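You operate a simulated robot arm through the tools that you are given. There is no shell and no other tool.

The job below is to be done with a simulated robot arm. You get a single attempt, and the scene is never put back.

## Task
Tip the grit from the red tray into the red bucket and brush the tray clean.
Fine: the tray ends on the side table with the red brush lying in it. What is to be rubbed or washed off counts as gone when no trace of it is left.

It is judged by the outcome, as a careful person would: the job done as asked, and still so three seconds after it is handed in. It fails if anything else is knocked over, pushed out of place, dropped, spilled or broken.

## Robot
A 7-joint arm with a two-finger parallel gripper, fixed in place. Base frame: the origin is on the floor under the middle of its stand, x ahead of it, y to its left, z up; the work surface is at about z = 0.78. Units: m, degrees, N and s.
It reaches about 1.372 m from its shoulder. Its first joint turns from -149.0 to 149.0 degrees. Payload 3.43 kg.
The tool frame sits at the grasp point between the pads (the TCP): z along the fingers, y along the line on which they close. The tips reach 0.03 m beyond it. Largest opening 0.094 m; finger width 0.028, thickness 0.01; the body of the gripper, 0.05 by 0.096 m, starts 0.055 m behind the TCP.
Orientation is told as [roll, pitch, yaw] about the base's x, y, z axes, in that order, counted from this pose: with the fingers straight down and closing along the base's y, the tool's x points along the base's -x, its y along +y and its z along -z.

## Interface
- The arm moves only by the tool send_rows. Its argument "increments" is a list of rows, each a list of 7 numbers: the shift along the tool's x, y, z in m, then the turn, a rotation vector about the tool's x, y, z in degrees, then the opening, from 0 (shut) to 1 (fully open). In form: [[dx, dy, dz, ax, ay, az, grip], ...]. A call has 1 to 20 rows; each row shifts and turns the commanded pose from where the row before left it, along the tool's axes as they then stand. Rows are played at 5 a second. More than 0.05 m and 8.6 degrees between two rows, or a gripper value outside its range, and nothing of the call is played. A pose out of reach is approached as far as the arm can. The call stops where the force on the tool passes 40 N (or 10 N more than at its start, if that is more) or the arm is blocked; 0.2 s more then pass. The fingers move at their own pace (about 0.045 m/s each) and stop on an object; they squeeze with about 38 N. The grip force told is the motor's: it shows also when the fingers shut on nothing. Time passes only in rows, and 0.2 s behind the last, so rows that do not move let the fingers close. It gives the time, the measured TCP pose, the force on the tool (base axes), the opening and the grip force at its end, in the units of the frame above (readings bear some noise), with the torque about the TCP (base axes, N m) and any sound that the robot's microphone picked up.
- Cameras (640 x 400 px; columns grow to the right, rows downward): "scene" is fixed at [0.3984, -0.6514, 1.562]; the picture's right is [-0.20, -0.98, 0.00], its down [-0.93, 0.19, -0.32] and it looks along [0.31, -0.06, -0.95] (base axes); focal length 214 px, centre (320, 200). "wrist" rides on the gripper at [0.076, 0.014, -0.103] in the tool frame; the picture's right is [-0.18, 0.98, 0.00], its down [-0.75, -0.14, -0.64] and it looks along [-0.63, -0.12, 0.77] (tool axes); focal length 243 px, centre (320, 200).
- grab_frame(camera): a new picture of that camera. It takes no simulated time.
- point_at(camera, pixels): for up to 12 pixels [column, row] of the newest picture of that camera ("zoom" is the newest enlarged one), the place [x, y, z] in the base frame of the surface seen there, good to about 0.003 m. It takes no simulated time.
- close_up(camera, box): a new picture of the part [left, top, right, bottom] of that camera's present view, enlarged. It takes no simulated time.
- job_done(): hands the job in; it is judged then, once.

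Open the gripper and draw the arm clear of the work before you hand the job in, unless the task says otherwise.

The tools are called after "Call:" as name(argument=value, ...) on one line, values as JSON. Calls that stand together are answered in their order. send_rows: Moves the arm, as the interface text tells. Its arguments: {"type":"object","properties":{"increments":{"type":"array","items":{"type":"array","items":{"type":"number"}}}},"required":["increments"]} The other tools are called the same way: grab_frame (camera) takes a picture; point_at (camera, pixels) gives the place of the surface under pixels of a picture; close_up (camera, box) takes an enlarged picture of a part of a camera's view; job_done () hands the job in.

At the start:

```text
time: 0.0
position: [0.7896, -0.5944, 1.2019]
ee_rot: [0.0, -0.1, 0.0]
wrist_force: [0.5, -1.1, 0.2]
torque: [-0.02, -0.01, -0.01]
finger_gap: 0.0941
finger_force: 0.0
```

scene: 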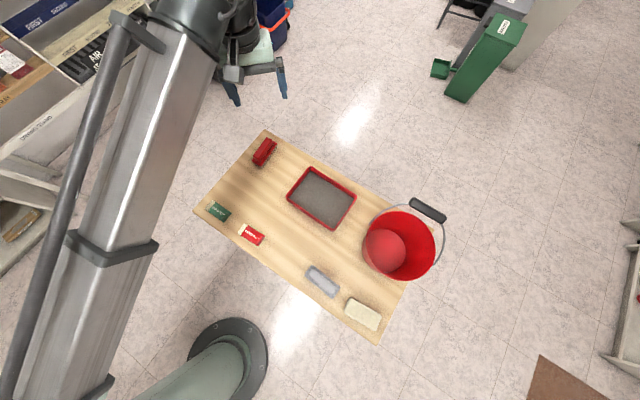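
wrist: 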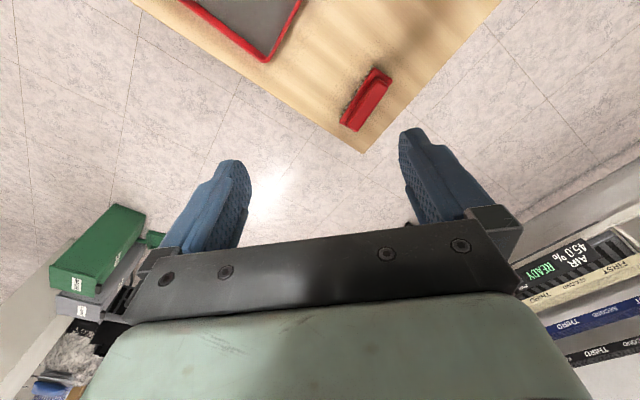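

I start by looking closer at the table: the tray (about 320,198), the bucket (about 400,245) and the red brush (about 264,151) in the scene picture.

Call:
close_up(camera="scene", box=[190, 120, 460, 350])

Call:
close_up(camera="wrist", box=[150, 0, 500, 200])

Call:
close_up(camera="scene", box=[420, 0, 640, 400])

Call:
close_up(camera="scene", box=[0, 0, 300, 270])

```text
1.74 times, centred on (325, 235) of scene
```

zoom: 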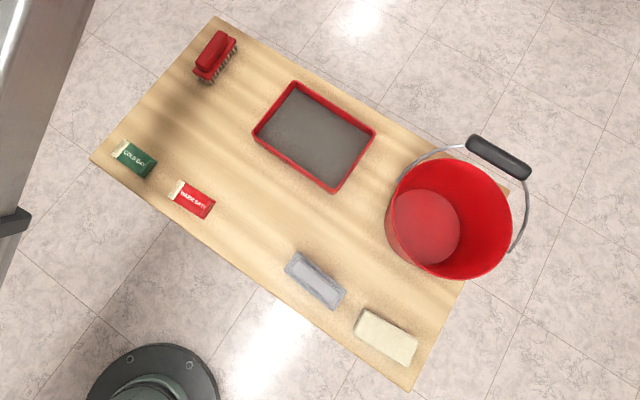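

```text
1.83 times, centred on (325, 100) of wrist
```

zoom: 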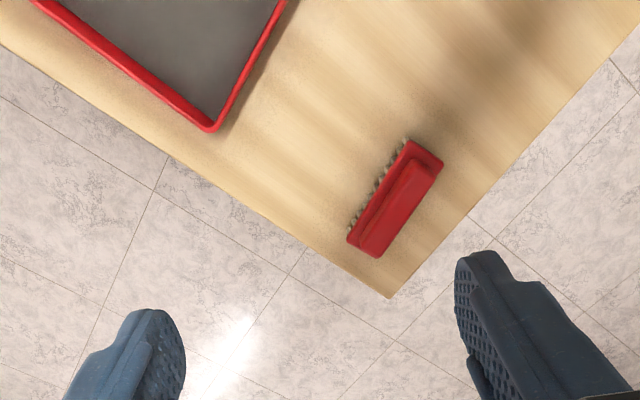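

```text
1.00 times, centred on (530, 200) of scene (not enlarged: the box is as wide or as high as the picture)
```

zoom: 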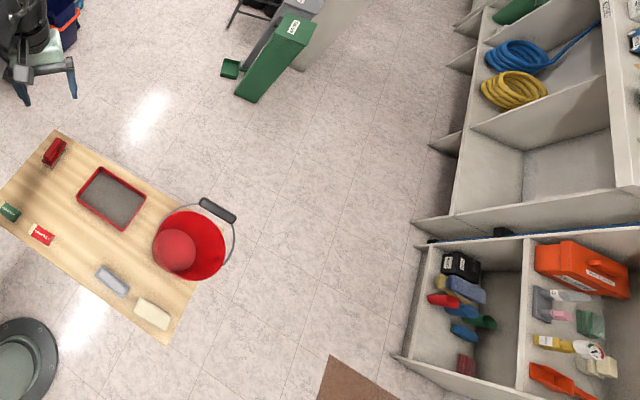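

```text
1.48 times, centred on (150, 135) of scene
```

zoom: 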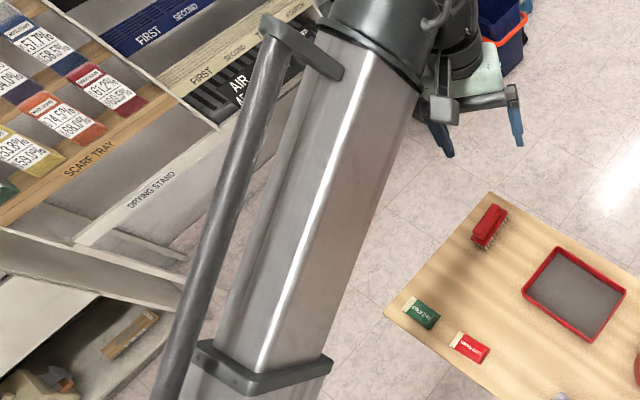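

The gripper hovers beside a wooden table. I measure the table corners, tray, bucket and brush in the scene picture.

Call:
grab_frame(camera="scene")

Call:
point_at(camera="scene", pixels=[[266, 132], [196, 210], [379, 343], [405, 288], [311, 168], [356, 196], [334, 229], [287, 198], [321, 198], [290, 230], [240, 175], [345, 270]])

Call:
point_at(camera="scene", pixels=[[264, 150], [268, 140], [259, 160], [274, 145], [266, 163], [385, 250], [380, 245], [365, 240], [433, 240], [402, 207], [402, 280], [428, 210]])

Call:
point_at(camera="scene", pixels=[[412, 200], [445, 217], [441, 240], [380, 210], [322, 281], [362, 314], [219, 211], [251, 234], [560, 380], [350, 125], [480, 60], [455, 290]])

```text
taken
```

scene: 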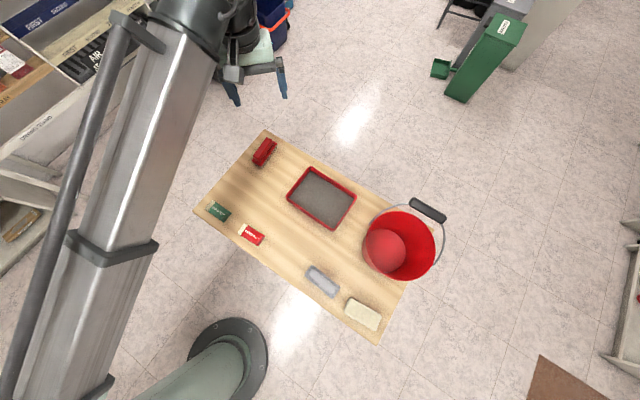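

```text
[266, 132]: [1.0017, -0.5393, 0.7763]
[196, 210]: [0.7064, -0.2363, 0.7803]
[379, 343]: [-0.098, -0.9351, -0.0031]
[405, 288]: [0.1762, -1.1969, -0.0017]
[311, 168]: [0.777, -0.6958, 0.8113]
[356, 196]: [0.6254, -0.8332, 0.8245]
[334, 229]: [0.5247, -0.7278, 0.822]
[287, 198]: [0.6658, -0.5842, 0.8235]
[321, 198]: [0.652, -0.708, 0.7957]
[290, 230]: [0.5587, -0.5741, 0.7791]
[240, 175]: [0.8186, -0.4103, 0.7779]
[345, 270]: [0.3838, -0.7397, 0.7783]
```

```text
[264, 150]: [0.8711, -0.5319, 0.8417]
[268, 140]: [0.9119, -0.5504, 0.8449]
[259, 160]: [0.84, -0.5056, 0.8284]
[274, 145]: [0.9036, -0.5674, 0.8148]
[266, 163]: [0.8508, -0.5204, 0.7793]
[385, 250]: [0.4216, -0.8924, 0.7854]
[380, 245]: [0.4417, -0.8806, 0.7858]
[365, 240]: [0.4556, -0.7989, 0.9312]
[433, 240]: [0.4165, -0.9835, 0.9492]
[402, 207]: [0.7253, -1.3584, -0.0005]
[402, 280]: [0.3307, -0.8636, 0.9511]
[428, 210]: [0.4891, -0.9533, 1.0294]
```

```text
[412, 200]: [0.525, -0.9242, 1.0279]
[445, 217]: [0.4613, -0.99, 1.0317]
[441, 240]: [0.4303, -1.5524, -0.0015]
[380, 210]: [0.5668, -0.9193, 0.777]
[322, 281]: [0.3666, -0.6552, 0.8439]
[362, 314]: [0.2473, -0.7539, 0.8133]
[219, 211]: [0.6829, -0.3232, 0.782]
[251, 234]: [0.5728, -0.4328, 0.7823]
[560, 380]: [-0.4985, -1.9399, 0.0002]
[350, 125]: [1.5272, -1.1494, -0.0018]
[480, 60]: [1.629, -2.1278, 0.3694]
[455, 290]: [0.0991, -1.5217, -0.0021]
```

The wooden table is the side table. The tray rim is at z≈0.82 with centre near (0.65,-0.71), and the bucket centre is near (0.43,-0.89). I move the hand back and up over free space so the wrist camera can look at the tray.

Call:
send_rows(increments=[[0.04, -0.02, 0, 0, 0, 0, 1], [0.04, -0.02, 0, 0, 0, 0, 1], [0.04, -0.02, 0, 0, 0, 0, 1], [0.04, -0.02, 0, 0, 0, 0, 1], [0.04, -0.02, 0, 0, 0, 0, 1], [0.04, -0.02, 0, 0, 0, 0, 1], [0.02, 0, 0, 0, 0, 0, 1]])

Call:
grab_frame(camera="wrist")

Call:
grab_frame(camera="scene")

```text
time: 1.6
position: [0.5292, -0.7137, 1.1988]
ee_rot: [-0.1, 0.0, 0.0]
wrist_force: [0.2, -0.1, 0.1]
torque: [-0.01, -0.01, 0.0]
finger_gap: 0.0939
finger_force: 0.1
```

```text
taken
```

wrist: 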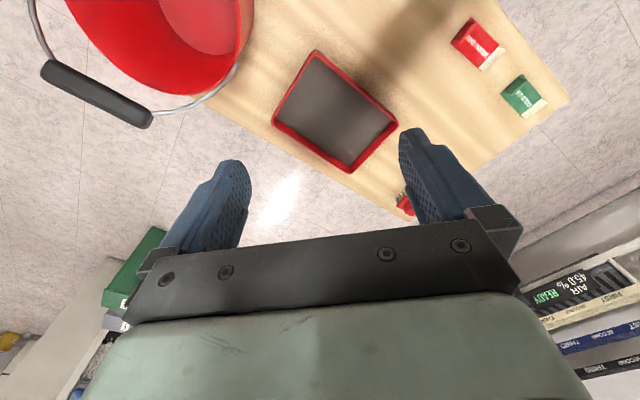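

```text
taken
```

scene: 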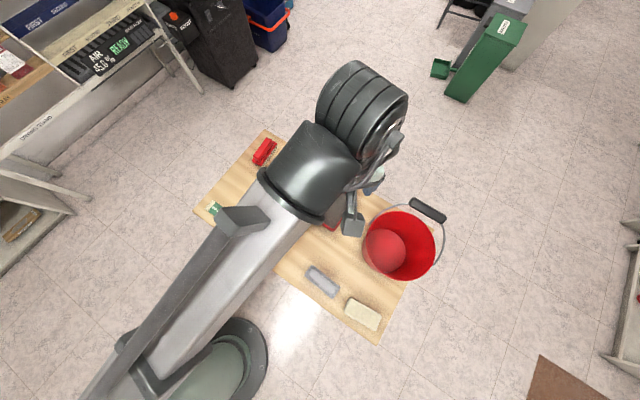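

The wrist now sees the tray at about (335,110) and the bucket at about (165,40). I zoom in on the tray and measure its rims.

Call:
close_up(camera="wrist", box=[250, 30, 420, 185])

Call:
point_at(camera="wrist", pixels=[[316, 52], [274, 122], [346, 171], [397, 109], [338, 60], [300, 80], [345, 110], [290, 150], [380, 140], [360, 75], [320, 100], [330, 140]])

Call:
point_at(camera="wrist", pixels=[[70, 15], [110, 70], [180, 93], [235, 65], [251, 20], [150, 85], [45, 70], [150, 120], [210, 20], [240, 70], [195, 40], [100, 95]])

```text
2.58 times, centred on (335, 108) of wrist
```

zoom: 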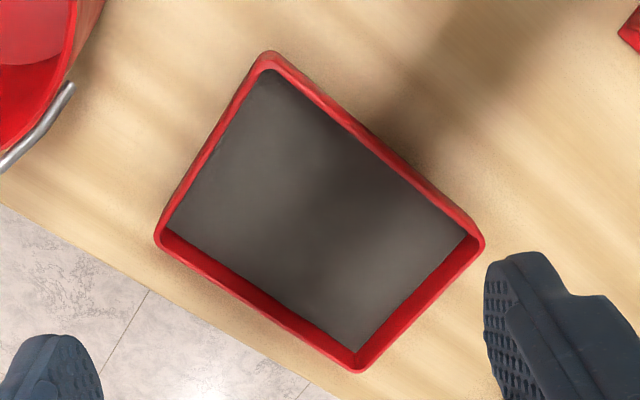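

```text
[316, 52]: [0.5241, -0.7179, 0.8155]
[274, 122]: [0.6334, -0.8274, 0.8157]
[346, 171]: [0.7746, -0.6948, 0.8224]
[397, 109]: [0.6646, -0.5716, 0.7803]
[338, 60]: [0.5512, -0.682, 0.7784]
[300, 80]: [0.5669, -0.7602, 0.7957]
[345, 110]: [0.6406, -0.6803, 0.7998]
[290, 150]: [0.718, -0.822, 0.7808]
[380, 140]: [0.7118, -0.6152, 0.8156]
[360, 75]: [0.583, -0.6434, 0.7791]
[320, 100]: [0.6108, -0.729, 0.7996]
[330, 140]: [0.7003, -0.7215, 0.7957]
```

```text
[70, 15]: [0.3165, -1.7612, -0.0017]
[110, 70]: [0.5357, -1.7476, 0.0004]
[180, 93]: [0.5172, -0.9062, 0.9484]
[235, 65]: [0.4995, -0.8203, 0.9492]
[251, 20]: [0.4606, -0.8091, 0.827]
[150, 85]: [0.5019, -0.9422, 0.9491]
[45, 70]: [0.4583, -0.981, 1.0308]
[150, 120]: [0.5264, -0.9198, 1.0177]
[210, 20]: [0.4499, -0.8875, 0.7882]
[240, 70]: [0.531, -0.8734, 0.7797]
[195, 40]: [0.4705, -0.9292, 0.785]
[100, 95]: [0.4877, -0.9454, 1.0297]
```

The tray measures about 0.20×0.15 m with its long axis at 44°. Its rim is at z≈0.82 and the grit surface at z≈0.797. The bucket rim circle is centred at (0.423,-0.888) with r≈0.097 and z≈0.949, and its bail leans to (0.49,-0.95,1.03). I first move above the short side nearest the bucket and turn so the fingers close along the tray's long axis.

Call:
send_rows(increments=[[-0.025, -0.03, 0.01, 0, 0, 7.67, 1], [-0.025, -0.03, 0.01, 0, 0, 7.67, 1], [0, 0, 0.01, 0, 0, 7.67, 1], [0, 0, 0.01, 0, 0, 7.67, 1], [0, 0, 0.01, 0, 0, 7.67, 1], [0, 0, 0, 0, 0, 7.65, 1], [0, 0, 0, 0, 0, 0, 1]])

Call:
grab_frame(camera="wrist")

Call:
grab_frame(camera="scene")

```text
time: 3.2
position: [0.576, -0.7771, 1.1509]
ee_rot: [-0.1, 0.0, -46.1]
wrist_force: [-0.5, -0.4, 0.1]
torque: [0.02, -0.02, 0.01]
finger_gap: 0.0944
finger_force: 0.1
```

```text
taken
```

wrist: 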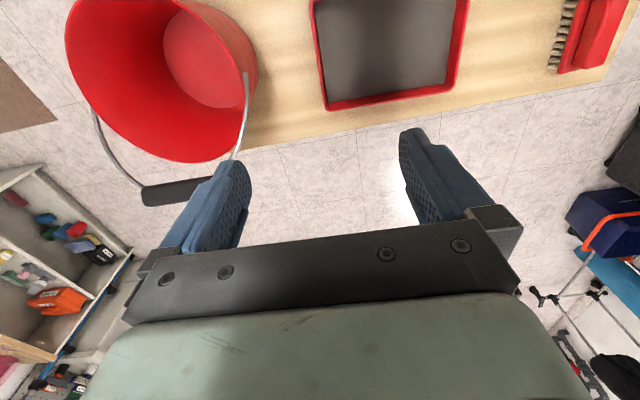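

```text
taken
```

scene: 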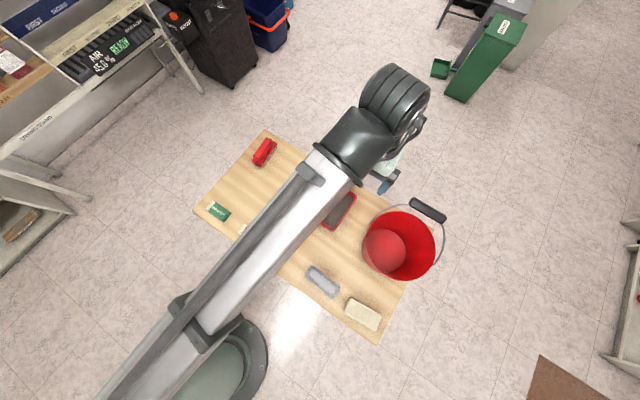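

The fingers are now parallel with the tray's long axis. Before touching anything I rehearse the pouring pose in free air (TCP above 1.15) to check that the arm can reach it.

Call:
send_rows(increments=[[0, 0, -0.01, 0, 0, -7.94, 1], [0, 0, -0.01, 0, 0, -7.94, 1], [0, 0, -0.01, 0, 0, -7.94, 1], [0, 0, -0.01, 0, 0, -7.94, 1], [0, 0, -0.01, 0, 0, -7.94, 1], [0, 0, 0, 0, 0, -7.94, 1], [0, 0, 0, 0, 0, -7.94, 1], [0, 0, 0, 0, 0, -7.94, 1], [0, 0, 0, 0, 0, -7.94, 1], [0.0265, -0.0296, 0, 0, 0, 0, 1], [0.0265, -0.0296, 0, 0, 0, 0, 1], [0.0265, -0.0296, 0, 0, 0, 0, 1], [0.0265, -0.0296, 0, 0, 0, 0, 1], [0.0265, -0.0296, 0, 0, 0, 0, 1], [0.0265, -0.0296, 0, 0, 0, 0, 1], [0.0265, -0.0296, 0, 0, 0, 0, 1], [0, 0, 0, 7.5, 0, 0, 1], [0, 0, 0, 7.5, 0, 0, 1], [0, 0, 0, 7.5, 0, 0, 1], [0, 0, 0, 7.5, 0, 0, 1]])

Call:
grab_frame(camera="scene")

```text
time: 7.4
position: [0.485, -1.0159, 1.1905]
ee_rot: [-30.1, 0.0, 25.5]
wrist_force: [-0.1, -1.0, -0.6]
torque: [0.01, 0.02, 0.01]
finger_gap: 0.094
finger_force: 0.0
out of reach, approached as far as the arm can: row 15, 16
```

```text
taken
```

scene: 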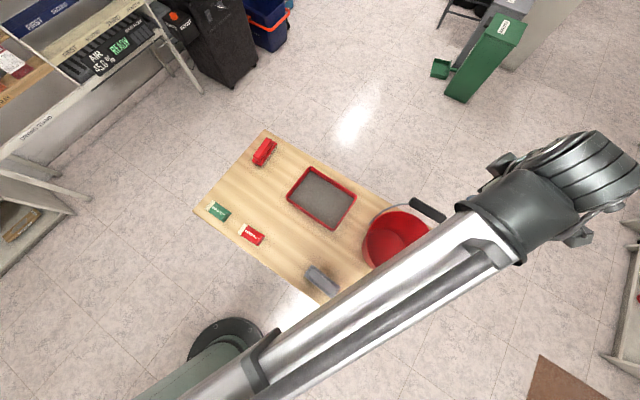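

Rows 15–16 were slightly out of reach with the hand vertical. With tilt the hand comes nearer the base, so I continue the rehearsal by tilting to about 128°.

Call:
send_rows(increments=[[0, 0.0017, -0.0261, 7.5, 0, 0, 1], [0, 0.0017, -0.0261, 7.5, 0, 0, 1], [0, 0.0017, -0.0261, 7.5, 0, 0, 1], [0, 0.0017, -0.0261, 7.5, 0, 0, 1], [0, 0.0017, -0.0261, 7.5, 0, 0, 1], [0, 0.0017, -0.0261, 7.5, 0, 0, 1], [0, 0.0017, -0.0261, 7.5, 0, 0, 1], [0, 0.0017, -0.0261, 7.5, 0, 0, 1], [0, 0, 0, 0, 0, 0, 1]])

Call:
grab_frame(camera="scene")

Call:
grab_frame(camera="wrist")

```text
time: 9.4
position: [0.4108, -0.8588, 1.2909]
ee_rot: [-90.1, 0.0, 25.6]
wrist_force: [-0.1, -0.1, 0.1]
torque: [0.0, -0.03, 0.0]
finger_gap: 0.094
finger_force: 0.0
```

```text
taken
```

scene: 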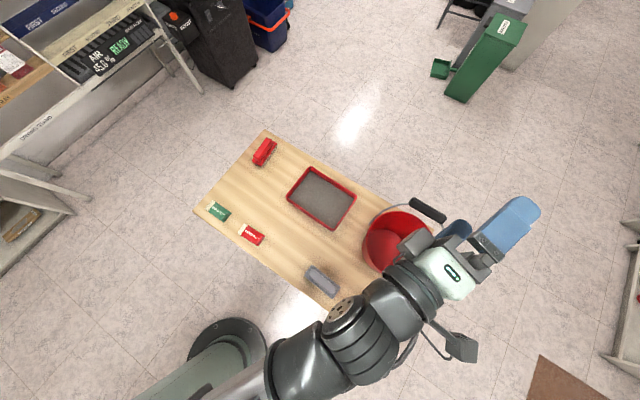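

```text
taken
```

wrist: 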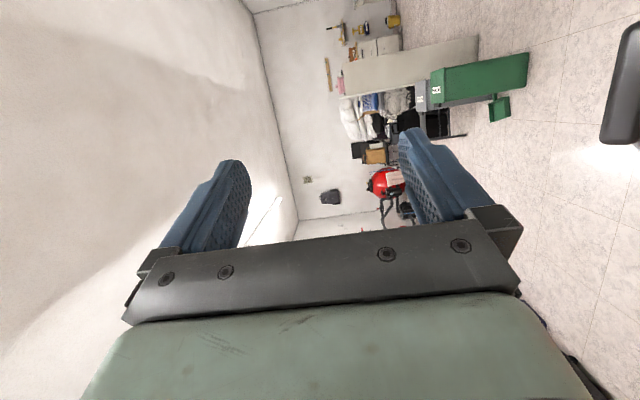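

90° of tilt is reached well. I continue the rehearsal beyond horizontal.

Call:
send_rows(increments=[[0, 0.0017, -0.0261, 7.5, 0, 0, 1], [0, 0.0017, -0.0261, 7.5, 0, 0, 1], [0, 0.0017, -0.0261, 7.5, 0, 0, 1], [0, 0.0017, -0.0261, 7.5, 0, 0, 1], [0, 0.0017, -0.0261, 7.5, 0, 0, 1], [0, 0, 0, 0, 0, 0, 1]])

Call:
grab_frame(camera="scene")

Call:
grab_frame(camera="wrist")

```text
time: 10.8
position: [0.3504, -0.7708, 1.2603]
ee_rot: [-120.9, -1.9, 20.3]
wrist_force: [-0.1, -0.5, 0.4]
torque: [0.0, 0.03, 0.01]
finger_gap: 0.0939
finger_force: 0.1
out of reach, approached as far as the arm can: row 3, 4
```

```text
taken
```

scene: 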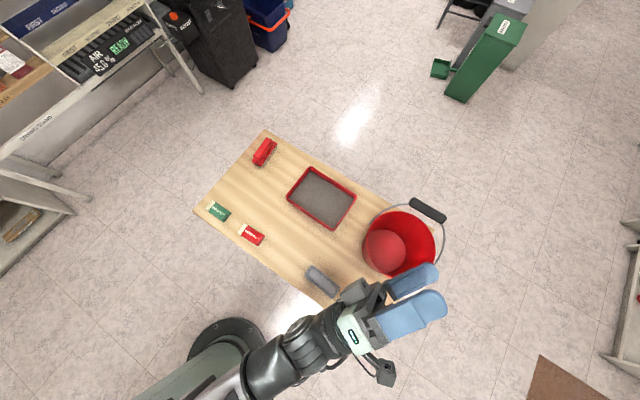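

```text
taken
```

wrist: 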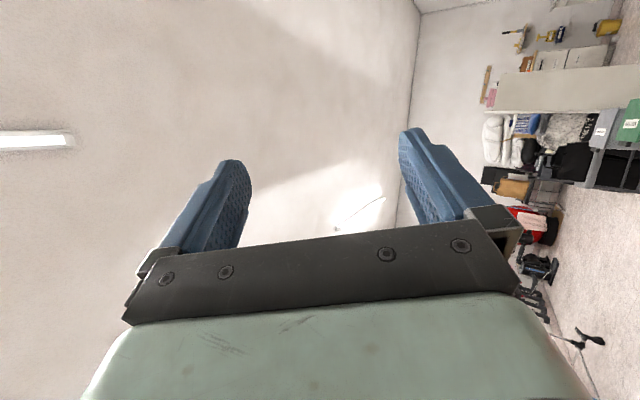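

The arm reaches about 115–120° before a joint limit, which should be enough with some shaking. I now rotate back to fingers-down in place, in free air.

Call:
send_rows(increments=[[0, 0, 0, -7.5, 0, 0, 1], [0, 0, 0, -7.5, 0, 0, 1], [0, 0, 0, -7.5, 0, 0, 1], [0, 0, 0, -7.5, 0, 0, 1], [0, 0, 0, -7.5, 0, 0, 1], [0, 0, 0, -7.5, 0, 0, 1], [0, 0, 0, -7.5, 0, 0, 1], [0, 0, 0, -7.5, 0, 0, 1], [0, 0, 0, -7.5, 0, 0, 1], [0, 0, 0, -7.5, 0, 0, 1], [0, 0, 0, -7.5, 0, 0, 1], [0, 0, 0, -7.5, 0, 0, 1], [0, 0, 0, -7.5, 0, 0, 1], [0, 0, 0, -7.5, 0, 0, 1], [0, 0, 0, -7.5, 0, 0, 1], [0, 0, 0, -7.5, 0, 0, 1], [0, 0, 0, 0, 0, 0, 1]])

```text
time: 14.4
position: [0.3497, -0.7723, 1.2571]
ee_rot: [-4.6, -1.9, 20.3]
wrist_force: [-0.2, 0.7, 0.3]
torque: [0.0, 0.0, -0.03]
finger_gap: 0.094
finger_force: 0.1
out of reach, approached as far as the arm can: row 2, 3, 16
```

Orientation is now off by a few degrees. I move back toward the tray's near short side at z≈1.1, then fix tilt and yaw.

Call:
send_rows(increments=[[-0.0308, -0.0114, 0.015, 0, 0, 0, 1], [-0.0308, -0.0114, 0.015, 0, 0, 0, 1], [-0.0308, -0.0114, 0.015, -4.6, 1.9, 0, 1], [-0.0308, -0.0114, 0.0224, 0, 0, 0, 1], [-0.0308, -0.0114, 0.0224, 0, 0, 0, 1], [-0.0308, -0.0114, 0.0224, 0, 0, 0, 1], [-0.0308, -0.0114, 0.0224, 0, 0, 0, 1], [0, 0, 0, 0, 0, 8, 1], [0, 0, 0, 0, 0, 8, 1], [0, 0, 0, 0, 0, 8, 1], [0, 0, 0, 0, 0, 8, 1], [0, 0, 0, 0, 0, 8, 1], [0, 0, 0, 0, 0, 8, 1], [0, 0, 0, 0, 0, 8, 1], [0, 0, 0, 0, 0, 8, 1], [0, 0, 0, 0, 0, 2.3, 1], [0, 0, 0, 0, 0, 0, 1]])

Call:
grab_frame(camera="wrist")

Call:
grab_frame(camera="scene")

```text
time: 18.0
position: [0.5836, -0.7766, 1.1276]
ee_rot: [0.0, -0.1, -46.2]
wrist_force: [-0.4, 0.5, -0.9]
torque: [-0.02, -0.02, 0.01]
finger_gap: 0.0941
finger_force: 0.0
```

```text
taken
```

wrist: 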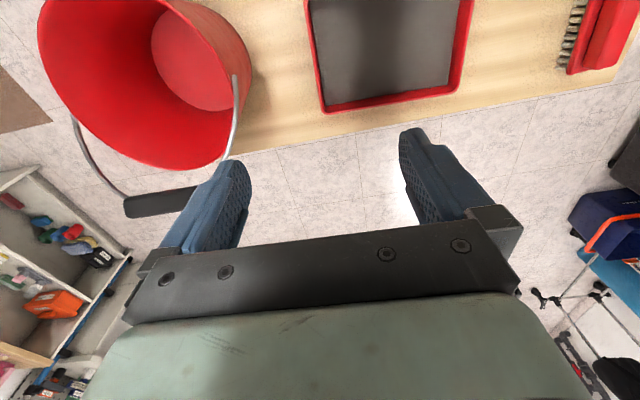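

```text
taken
```

scene: 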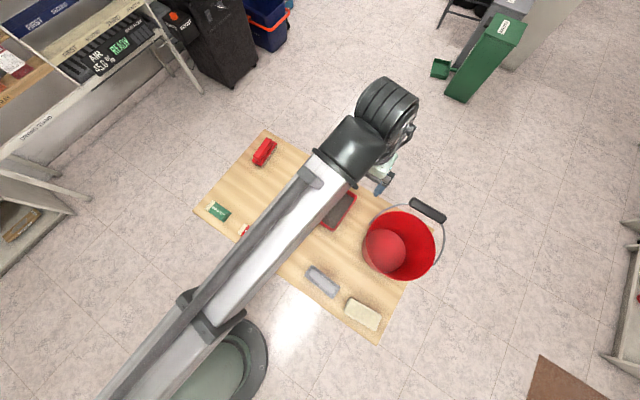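

The tray's near short wall shows as the vertical red line at about x=310 in the wrist picture. I zoom in and measure its rim precisely.

Call:
close_up(camera="wrist", box=[280, 0, 500, 130])

Call:
point_at(camera="wrist", pixels=[[306, 5], [309, 25], [312, 50], [315, 75], [319, 100], [312, 25], [316, 60], [322, 106], [320, 112], [461, 88], [472, 5], [390, 102]])

```text
2.91 times, centred on (390, 65) of wrist
```

zoom: 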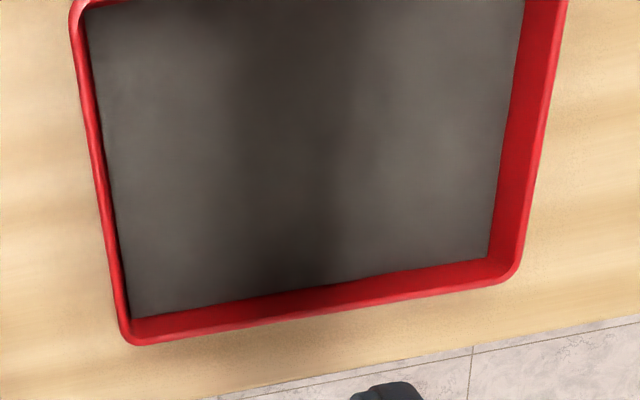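

```text
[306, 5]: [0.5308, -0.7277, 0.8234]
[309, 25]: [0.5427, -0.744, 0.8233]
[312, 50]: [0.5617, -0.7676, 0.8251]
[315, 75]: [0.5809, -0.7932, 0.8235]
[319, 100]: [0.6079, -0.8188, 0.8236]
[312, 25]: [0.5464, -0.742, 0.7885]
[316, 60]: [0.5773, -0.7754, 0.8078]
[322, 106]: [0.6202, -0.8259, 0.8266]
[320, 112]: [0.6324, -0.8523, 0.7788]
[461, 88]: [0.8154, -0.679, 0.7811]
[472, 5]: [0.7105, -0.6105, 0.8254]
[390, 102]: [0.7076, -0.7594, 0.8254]
```

I measure more rim points on the enlarged picture to fix the tray's angle.

Call:
point_at(camera="zoom", pixels=[[80, 30], [92, 110], [104, 190], [116, 270], [150, 338], [250, 322], [350, 305], [450, 288], [521, 240], [534, 170], [547, 100], [560, 30]])

Call:
point_at(camera="scene", pixels=[[345, 218], [340, 224], [352, 204], [350, 193], [336, 227]])

```text
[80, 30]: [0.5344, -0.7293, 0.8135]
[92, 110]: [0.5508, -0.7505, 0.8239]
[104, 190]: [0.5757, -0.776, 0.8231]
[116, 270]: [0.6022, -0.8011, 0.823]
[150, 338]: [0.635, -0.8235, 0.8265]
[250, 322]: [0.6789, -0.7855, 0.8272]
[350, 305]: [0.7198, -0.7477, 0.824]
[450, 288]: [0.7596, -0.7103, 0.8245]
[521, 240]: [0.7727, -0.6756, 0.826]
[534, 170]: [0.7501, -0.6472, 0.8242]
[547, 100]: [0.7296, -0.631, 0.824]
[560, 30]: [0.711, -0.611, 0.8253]
```

```text
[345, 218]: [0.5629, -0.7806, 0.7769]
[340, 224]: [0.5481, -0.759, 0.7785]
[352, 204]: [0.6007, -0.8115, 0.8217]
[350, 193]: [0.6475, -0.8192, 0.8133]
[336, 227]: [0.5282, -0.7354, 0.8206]
```

The wall midpoint is at about (0.576,-0.774) with rim z≈0.8235, and the tray's long axis is at ≈43.5°. I centre over the wall, set the opening to half and descend to TCP z≈0.90 to look.

Call:
send_rows(increments=[[0.0072, -0.0037, 0.03, 0, 0, 0, 0.5], [0, 0, 0.03, 0, 0, 0, 0.5], [0, 0, 0.03, 0, 0, 0, 0.5], [0, 0, 0.03, 0, 0, 0, 0.5], [0, 0, 0.03, 0, 0, 0, 0.5], [0, 0, 0.03, 0, 0, 0, 0.5], [0, 0, 0.03, 0, 0, 0, 0.5], [0, 0, 0.017, 0, 0, 0, 0.5], [0, 0, 0, 0, 0, 0, 0.5]])

Call:
grab_frame(camera="wrist")

Call:
grab_frame(camera="scene")

```text
time: 20.0
position: [0.5749, -0.7732, 0.8992]
ee_rot: [0.1, 0.0, -46.1]
wrist_force: [0.6, 0.8, -0.6]
torque: [-0.01, 0.04, 0.01]
finger_gap: 0.0469
finger_force: 0.0
```

```text
taken
```

wrist: 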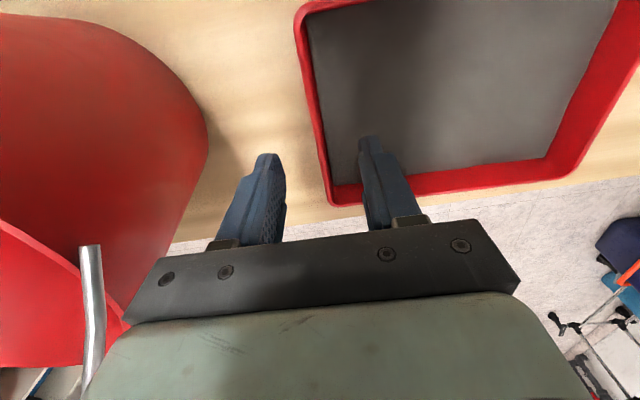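

```text
taken
```

scene: 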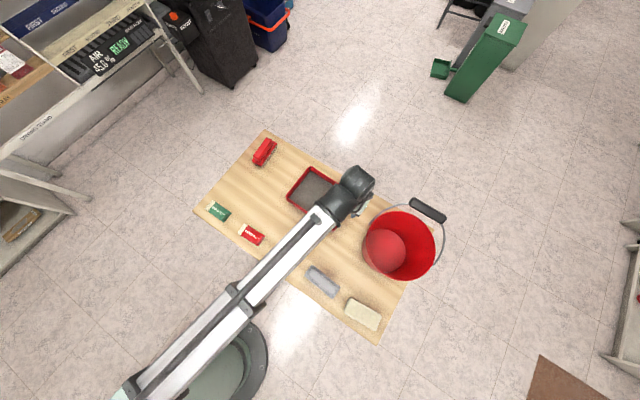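

The bail wire is seen at (90,300), near the gripper body. I check its distance before descending.

Call:
point_at(camera="wrist", pixels=[[90, 255], [90, 300], [93, 340], [88, 385], [130, 310], [30, 235], [205, 140], [120, 300], [315, 110], [325, 180], [305, 40], [300, 10]])

Call:
close_up(camera="scene", box=[280, 150, 460, 290])

```text
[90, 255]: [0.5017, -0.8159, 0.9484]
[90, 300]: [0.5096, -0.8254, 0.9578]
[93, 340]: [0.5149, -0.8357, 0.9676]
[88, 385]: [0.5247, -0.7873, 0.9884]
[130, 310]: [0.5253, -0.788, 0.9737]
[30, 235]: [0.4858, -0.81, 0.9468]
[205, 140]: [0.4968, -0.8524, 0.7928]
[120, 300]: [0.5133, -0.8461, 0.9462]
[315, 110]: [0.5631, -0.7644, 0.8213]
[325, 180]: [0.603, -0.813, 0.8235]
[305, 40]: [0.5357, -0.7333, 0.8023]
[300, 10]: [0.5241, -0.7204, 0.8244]
```

```text
2.86 times, centred on (370, 220) of scene
```

zoom: 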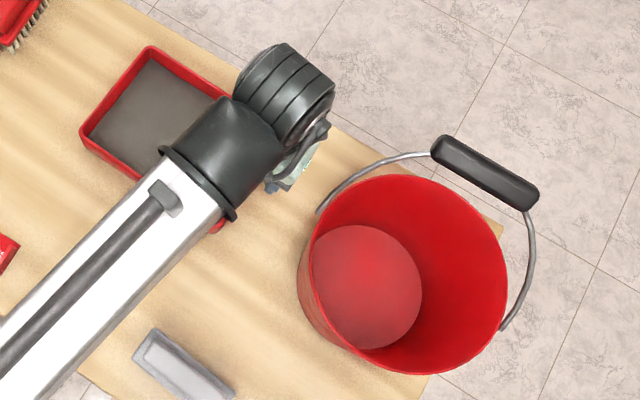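

The wire is about 2–3 cm clear of the gripper body, and I descend purely vertically. I go down to TCP z≈0.826 with the fingers straddling the wall.

Call:
send_rows(increments=[[0, 0, 0.015, 0, 0, 0, 0.5], [0, 0, 0.015, 0, 0, 0, 0.5], [0, 0, 0.015, 0, 0, 0, 0.5], [0, 0, 0.01, 0, 0, 0, 0.5], [0, 0, 0.01, 0, 0, 0, 0.5], [0, 0, 0.008, 0, 0, 0, 0.5], [0, 0, 0, 0, 0, 0, 0.5]])

Call:
grab_frame(camera="wrist")

```text
time: 21.6
position: [0.5745, -0.7731, 0.8279]
ee_rot: [0.0, -0.1, -46.0]
wrist_force: [0.5, 0.1, 0.9]
torque: [0.04, -0.03, 0.01]
finger_gap: 0.047
finger_force: 0.0
```

```text
taken
```

wrist: 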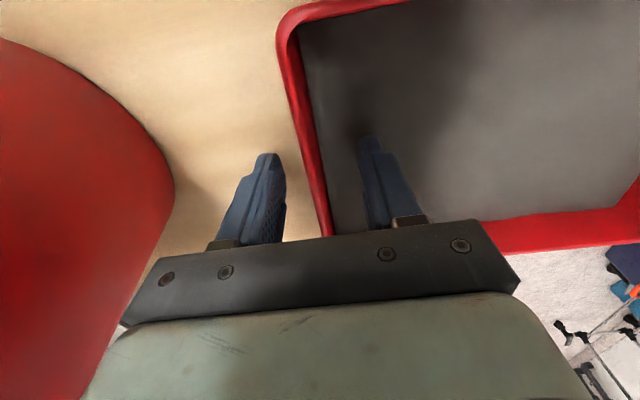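

No contact yet and the wall lies between the pads. I lower 6 mm more for a deeper hold, watching the force, and then close.

Call:
send_rows(increments=[[0, 0, 0.003, 0, 0, 0, 0.5], [0, 0, 0.003, 0, 0, 0, 0.5], [0, 0, 0, 0, 0, 0, 0.5]])

```text
time: 22.4
position: [0.576, -0.7742, 0.8214]
ee_rot: [0.0, 0.0, -46.1]
wrist_force: [-0.7, 0.0, 0.2]
torque: [0.03, -0.04, -0.01]
finger_gap: 0.0471
finger_force: 0.0
```

No force from the grit. Closing on the wall now.

Call:
send_rows(increments=[[0, 0, 0, 0, 0, 0, 0.3], [0, 0, 0, 0, 0, 0, 0.15], [0, 0, 0, 0, 0, 0, 0], [0, 0, 0, 0, 0, 0, 0], [0, 0, 0, 0, 0, 0, 0], [0, 0, 0, 0, 0, 0, 0]])

Call:
grab_frame(camera="wrist")

```text
time: 23.8
position: [0.5743, -0.7739, 0.8222]
ee_rot: [-0.1, 0.1, -46.1]
wrist_force: [-0.1, -0.6, 0.8]
torque: [-0.04, -0.02, -0.09]
finger_gap: 0.009
finger_force: 38.1
```

```text
taken
```

wrist: 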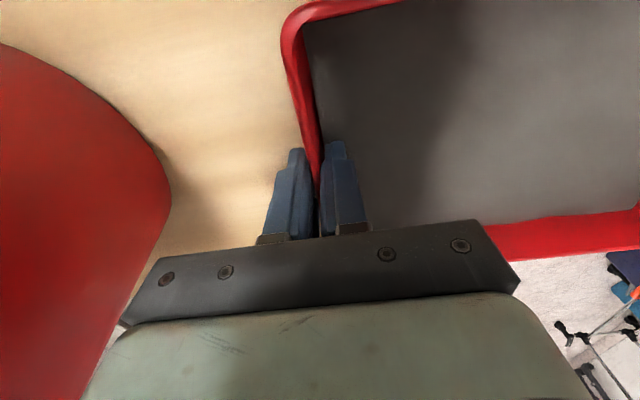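

The wall is gripped (gap 9 mm, 38 N). I lift gently by 2 cm and check for sagging.

Call:
send_rows(increments=[[0, 0, -0.005, 0, 0, 0, 0], [0, 0, -0.005, 0, 0, 0, 0], [0, 0, -0.005, 0, 0, 0, 0], [0, 0, -0.005, 0, 0, 0, 0], [0, 0, 0, 0, 0, 0, 0], [0, 0, 0, 0, 0, 0, 0]])

Call:
grab_frame(camera="wrist")

Call:
close_up(camera="scene", box=[250, 120, 410, 260])

```text
time: 25.2
position: [0.5744, -0.7733, 0.841]
ee_rot: [0.0, 0.1, -46.1]
wrist_force: [-0.1, 0.2, -2.5]
torque: [-0.15, 0.14, 0.03]
finger_gap: 0.0092
finger_force: 38.0
```

```text
taken
```

wrist: 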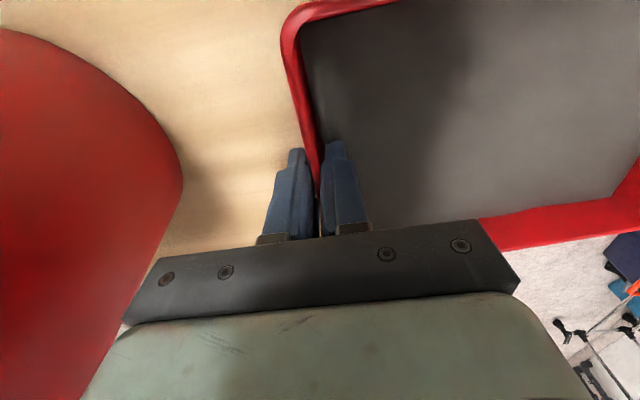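

```text
2.86 times, centred on (330, 190) of scene
```

zoom: 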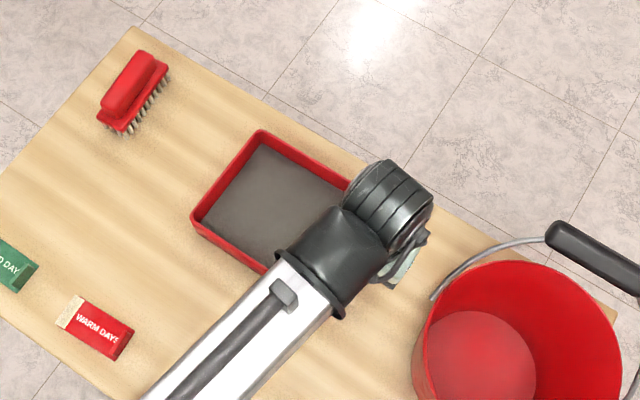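

The force is only 2.5 N. I check the tray's far-end rim height on the zoomed scene (pixels 262,132; 195,215; 228,165) to see whether it sags.

Call:
point_at(camera="zoom", pixels=[[262, 132], [193, 214], [228, 172], [345, 183], [300, 153], [230, 245], [262, 268], [285, 180], [240, 205], [290, 200], [330, 190], [250, 175]])

Call:
point_at(camera="wrist", pixels=[[300, 60], [320, 160], [500, 232], [600, 215], [635, 170], [400, 5], [282, 30], [560, 100], [400, 100], [350, 100], [480, 180], [340, 60]])

```text
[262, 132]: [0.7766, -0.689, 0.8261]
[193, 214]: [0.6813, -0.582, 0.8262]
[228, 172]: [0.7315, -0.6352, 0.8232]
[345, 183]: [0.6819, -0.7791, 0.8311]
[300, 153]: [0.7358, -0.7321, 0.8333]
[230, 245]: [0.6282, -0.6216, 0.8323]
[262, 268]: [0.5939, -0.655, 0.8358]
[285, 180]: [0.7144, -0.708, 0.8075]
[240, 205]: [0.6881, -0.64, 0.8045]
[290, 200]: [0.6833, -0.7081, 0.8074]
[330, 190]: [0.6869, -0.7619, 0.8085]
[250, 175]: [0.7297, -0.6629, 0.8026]
```

```text
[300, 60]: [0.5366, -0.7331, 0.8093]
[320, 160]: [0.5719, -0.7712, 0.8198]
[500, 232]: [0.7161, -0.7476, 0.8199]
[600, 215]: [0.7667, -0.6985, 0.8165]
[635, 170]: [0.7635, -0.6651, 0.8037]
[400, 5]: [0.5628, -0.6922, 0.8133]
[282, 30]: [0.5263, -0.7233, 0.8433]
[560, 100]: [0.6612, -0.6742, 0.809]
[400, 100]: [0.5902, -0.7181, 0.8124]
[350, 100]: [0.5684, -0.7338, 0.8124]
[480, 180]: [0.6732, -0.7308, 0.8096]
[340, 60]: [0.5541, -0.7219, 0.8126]
```

The near rim is at 0.843 and the far rim is still at 0.825, so the far end has not left the table and the tray is tilting slightly. I lift a further 1.5 cm slowly and check whether it hangs steadily.

Call:
send_rows(increments=[[0, 0, -0.005, 0, 0, 0, 0], [0, 0, -0.005, 0, 0, 0, 0], [0, 0, -0.005, 0, 0, 0, 0], [0, 0, 0, 0, 0, 0, 0], [0, 0, 0, 0, 0, 0, 0]])

Call:
close_up(camera="scene", box=[250, 120, 410, 260])

Call:
point_at(camera="zoom", pixels=[[262, 132], [193, 214], [228, 172], [300, 153], [230, 245], [262, 268], [285, 180], [240, 205]])

Call:
grab_frame(camera="wrist")

```text
time: 26.4
position: [0.5751, -0.7742, 0.8572]
ee_rot: [0.0, 0.1, -46.1]
wrist_force: [-0.3, 0.7, -1.0]
torque: [-0.04, -0.01, 0.0]
finger_gap: 0.0043
finger_force: 38.0
```

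```text
2.86 times, centred on (330, 190) of scene
```

zoom: 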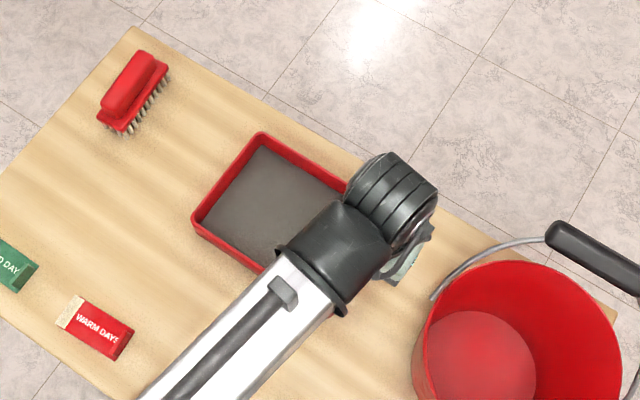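

```text
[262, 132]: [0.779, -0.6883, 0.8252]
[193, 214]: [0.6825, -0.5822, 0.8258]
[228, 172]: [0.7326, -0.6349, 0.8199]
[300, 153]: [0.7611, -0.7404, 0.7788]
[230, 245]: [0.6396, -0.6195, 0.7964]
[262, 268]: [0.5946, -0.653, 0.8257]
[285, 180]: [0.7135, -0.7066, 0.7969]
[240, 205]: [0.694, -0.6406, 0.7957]
```

```text
taken
```

wrist: 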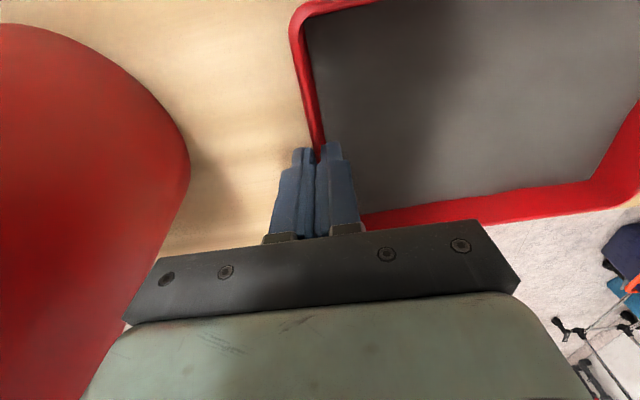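

The tray has slipped back flat on the table (rim at 0.825 again). I look closely at the wall and the fingers to understand the wall's shape.

Call:
close_up(camera="wrist", box=[260, 0, 420, 250])

Call:
point_at(camera="wrist", pixels=[[292, 25], [298, 60], [310, 110], [317, 145], [304, 30], [310, 70], [320, 120], [400, 215], [500, 200], [600, 195]])

```text
1.60 times, centred on (340, 125) of wrist
```

zoom: 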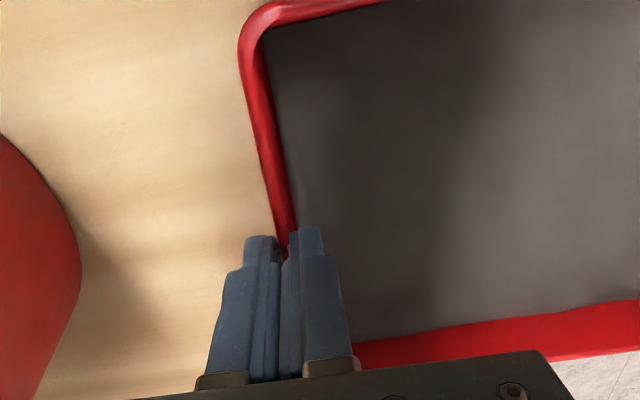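

```text
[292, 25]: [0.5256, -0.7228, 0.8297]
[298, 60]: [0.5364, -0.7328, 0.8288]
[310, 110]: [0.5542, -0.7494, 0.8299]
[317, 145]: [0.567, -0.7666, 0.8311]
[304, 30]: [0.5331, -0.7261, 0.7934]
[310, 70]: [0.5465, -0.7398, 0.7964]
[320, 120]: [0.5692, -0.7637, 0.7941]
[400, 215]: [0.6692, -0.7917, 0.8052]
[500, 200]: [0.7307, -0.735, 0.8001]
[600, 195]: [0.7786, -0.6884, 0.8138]
```

The fingers still hold only the top few millimetres of the rim (gap 4.3 mm), so the wall seems tapered and the pinch slid. I lower a few mm to rest the tray fully, open, and study the wall profile before regrasping.

Call:
send_rows(increments=[[0, 0, 0.004, 0, 0, 0, 0], [0, 0, 0.004, 0, 0, 0, 0], [0, 0, 0, 0, 0, 0, 0.2], [0, 0, 0, 0, 0, 0, 0.5], [0, 0, 0, 0, 0, 0, 0.5], [0, 0, -0.02, 0, 0, 0, 0.5], [0, 0, -0.02, 0, 0, 0, 0.5], [0, 0, -0.02, 0, 0, 0, 0.5]])

Call:
grab_frame(camera="wrist")

Call:
close_up(camera="wrist", box=[280, 0, 380, 63])

Call:
close_up(camera="wrist", box=[500, 80, 640, 200])

```text
time: 28.2
position: [0.575, -0.774, 0.9091]
ee_rot: [0.0, 0.0, -46.2]
wrist_force: [-0.1, -0.5, -0.9]
torque: [0.02, 0.03, 0.0]
finger_gap: 0.047
finger_force: 0.0
```

```text
taken
```

wrist: 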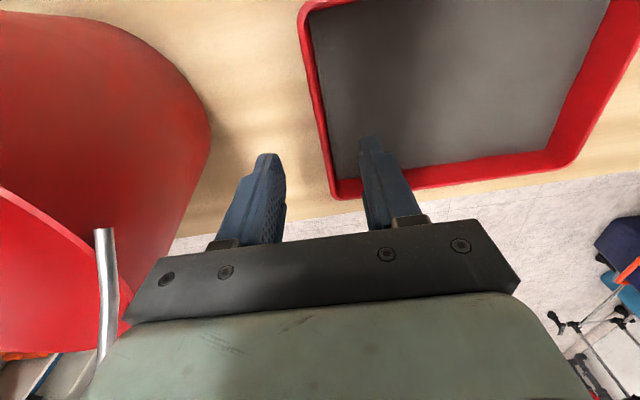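

```text
6.35 times, centred on (330, 32) of wrist
```

zoom: 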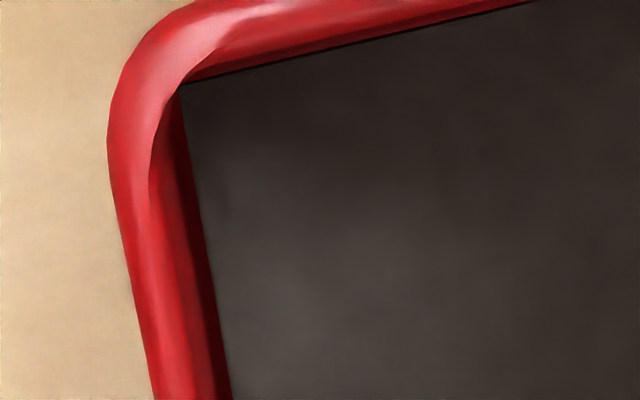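

```text
3.33 times, centred on (570, 140) of wrist
```

zoom: 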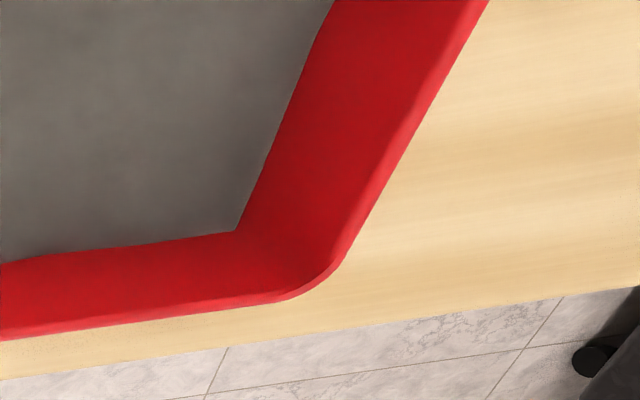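

The rim looks like a rounded bead about 5 mm thick with the inner face slanting. I look at the outer face of the tray wall from the scene camera.

Call:
close_up(camera="scene", box=[280, 160, 344, 200])

Call:
close_up(camera="scene", box=[280, 185, 328, 215])

```text
10.00 times, centred on (312, 180) of scene
```

zoom: 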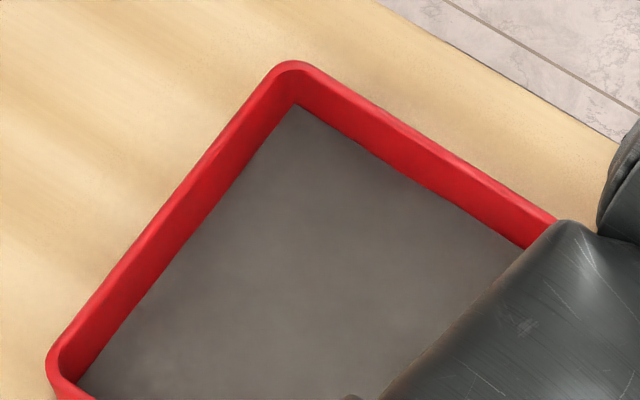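

```text
13.33 times, centred on (304, 200) of scene
```

zoom: 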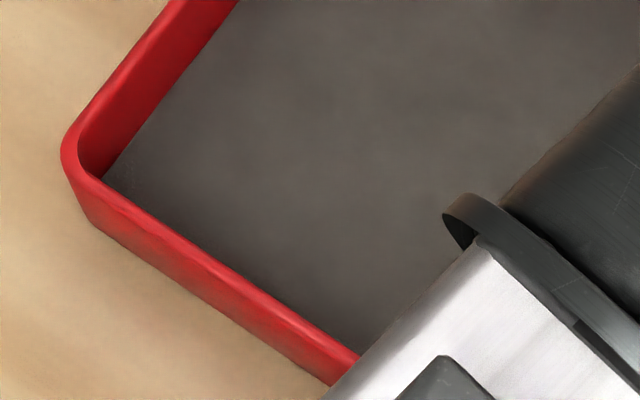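

I'll probe the wall shape: straddle it again with the hand tilted 7° so the pads lean with the inner face, close and read the gap. A small gap means a slanted slab, a large one a thick-based wedge.

Call:
send_rows(increments=[[0, 0.002, 0.02, 0, 0, 0, 0.5], [0, 0.002, 0.02, 0, 0, 0, 0.5], [0, 0, 0.015, 0, 0, 0, 0.5], [0, 0, 0.015, 0, 0, 0, 0.5], [0, 0, 0, -7, 0, 0, 0.5], [0, 0, 0.008, 0, 0, 0, 0.5], [0, 0, 0.007, 0, 0, 0, 0.5], [0, 0, 0, 0, 0, 0, 0.4], [0, 0, 0, 0, 0, 0, 0.2], [0, 0, 0, 0, 0, 0, 0], [0, 0, 0, 0, 0, 0, 0], [0, 0, 0, 0, 0, 0, 0]])

Call:
grab_frame(camera="wrist")

```text
time: 30.8
position: [0.5794, -0.7704, 0.8241]
ee_rot: [7.1, 0.0, -46.1]
wrist_force: [0.2, -1.1, -0.2]
torque: [-0.17, 0.17, 0.02]
finger_gap: 0.0091
finger_force: 38.3
```

```text
taken
```

wrist: 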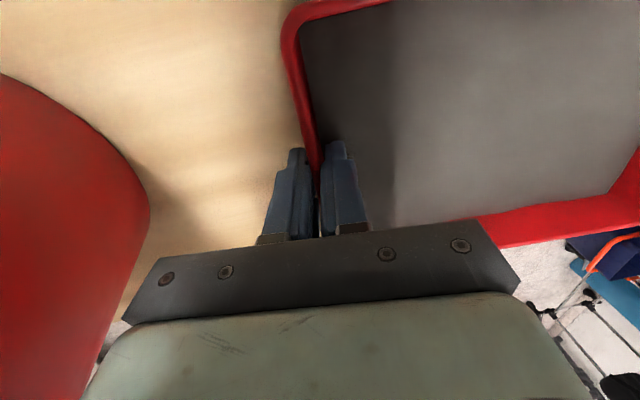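

The gap is again 9.1 mm. I reopen, raise 18 mm for a shallow overlap and close again to tell a thick base from a thick rim.

Call:
send_rows(increments=[[0, 0, 0, 0, 0, 0, 0.3], [0, 0, 0, 0, 0, 0, 0.5], [0, 0, -0.009, 0, 0, 0, 0.5], [0, 0, -0.009, 0, 0, 0, 0.5], [0, 0, 0, 0, 0, 0, 0.3], [0, 0, 0, 0, 0, 0, 0.1], [0, 0, 0, 0, 0, 0, 0], [0, 0, 0, 0, 0, 0, 0], [0, 0, 0, 0, 0, 0, 0]])

Call:
grab_frame(camera="wrist")

```text
time: 32.8
position: [0.578, -0.7715, 0.8425]
ee_rot: [7.0, 0.0, -46.1]
wrist_force: [-0.8, -0.7, 0.9]
torque: [-0.16, 0.17, 0.0]
finger_gap: 0.0045
finger_force: 37.9
```

```text
taken
```

wrist: 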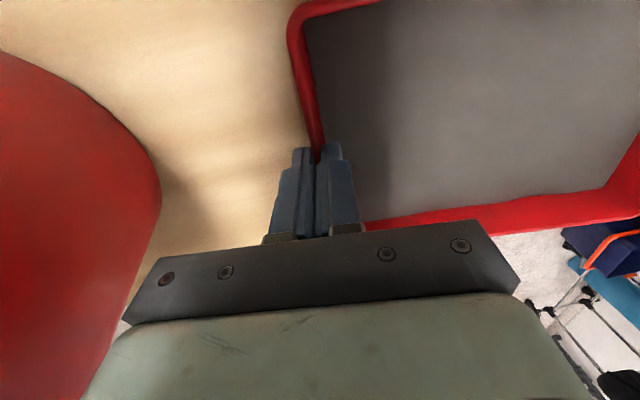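

With shallow overlap the gap is 4.5 mm, so the wall is thin. The 9 mm came from grit caught under the inner fingertip. I'll regrip with vertical fingers and tips just above the grit (TCP z≈0.833).

Call:
send_rows(increments=[[0, 0, 0, 0, 0, 0, 0.3], [0, 0, 0, 0, 0, 0, 0.5], [0, 0, 0, 7.05, 0, 0, 0.5], [0, 0.002, 0.005, 0, 0, 0, 0.5], [0, 0, 0.0045, 0, 0, 0, 0.5], [0, 0, 0, 0, 0, 0, 0.3], [0, 0, 0, 0, 0, 0, 0.1], [0, 0, 0, 0, 0, 0, 0], [0, 0, 0, 0, 0, 0, 0], [0, 0, 0, 0, 0, 0, 0]])

Call:
grab_frame(camera="wrist")

```text
time: 35.0
position: [0.5789, -0.7691, 0.8329]
ee_rot: [-0.1, -0.1, -46.1]
wrist_force: [0.9, 0.5, 1.3]
torque: [0.0, -0.08, 0.01]
finger_gap: 0.0045
finger_force: 37.4
```

```text
taken
```

wrist: 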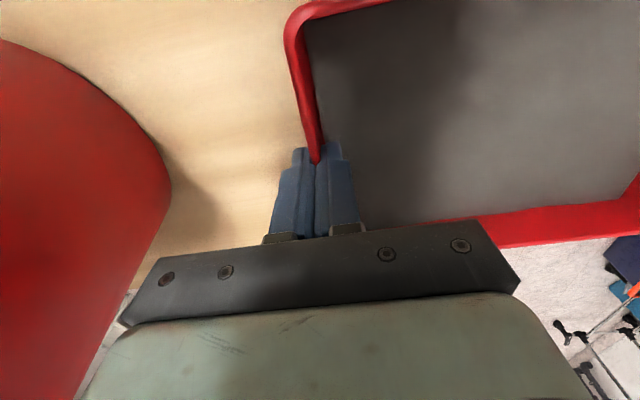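

The gap is now 4.5 mm with about 21 mm overlap, so the pads lie flat on the wall. I lift gently by 2 cm and check.

Call:
send_rows(increments=[[0, 0, -0.004, 0, 0, 0, 0], [0, 0, -0.004, 0, 0, 0, 0], [0, 0, -0.004, 0, 0, 0, 0], [0, 0, -0.004, 0, 0, 0, 0], [0, 0, -0.004, 0, 0, 0, 0], [0, 0, 0, 0, 0, 0, 0], [0, 0, 0, 0, 0, 0, 0]])

Call:
close_up(camera="scene", box=[250, 120, 410, 260])

Call:
point_at(camera="zoom", pixels=[[262, 132], [193, 214], [228, 172], [300, 153], [230, 245], [262, 268], [285, 180], [240, 205]])

Call:
grab_frame(camera="wrist")

```text
time: 36.6
position: [0.5795, -0.77, 0.8527]
ee_rot: [0.1, 0.1, -46.0]
wrist_force: [0.5, -0.2, -2.1]
torque: [-0.11, 0.12, 0.02]
finger_gap: 0.0042
finger_force: 37.9
```

```text
2.86 times, centred on (330, 190) of scene
```

zoom: 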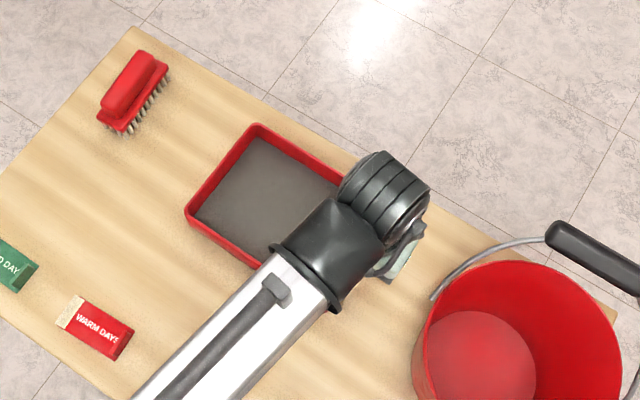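

```text
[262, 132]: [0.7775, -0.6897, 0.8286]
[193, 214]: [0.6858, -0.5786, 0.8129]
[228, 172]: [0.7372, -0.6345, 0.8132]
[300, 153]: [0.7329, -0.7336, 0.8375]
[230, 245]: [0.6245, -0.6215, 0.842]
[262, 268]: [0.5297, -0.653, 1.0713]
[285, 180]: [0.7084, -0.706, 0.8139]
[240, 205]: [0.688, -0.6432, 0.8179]
```

```text
taken
```

wrist: 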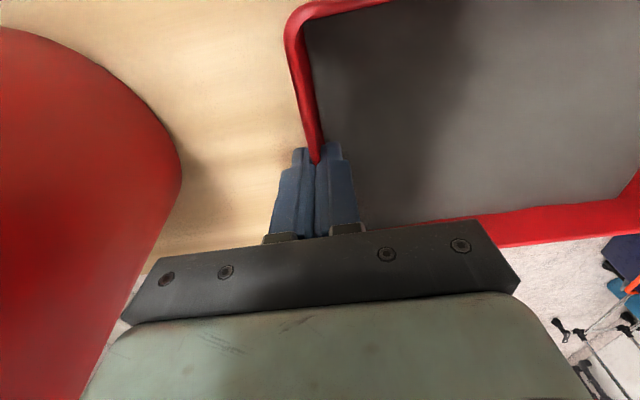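

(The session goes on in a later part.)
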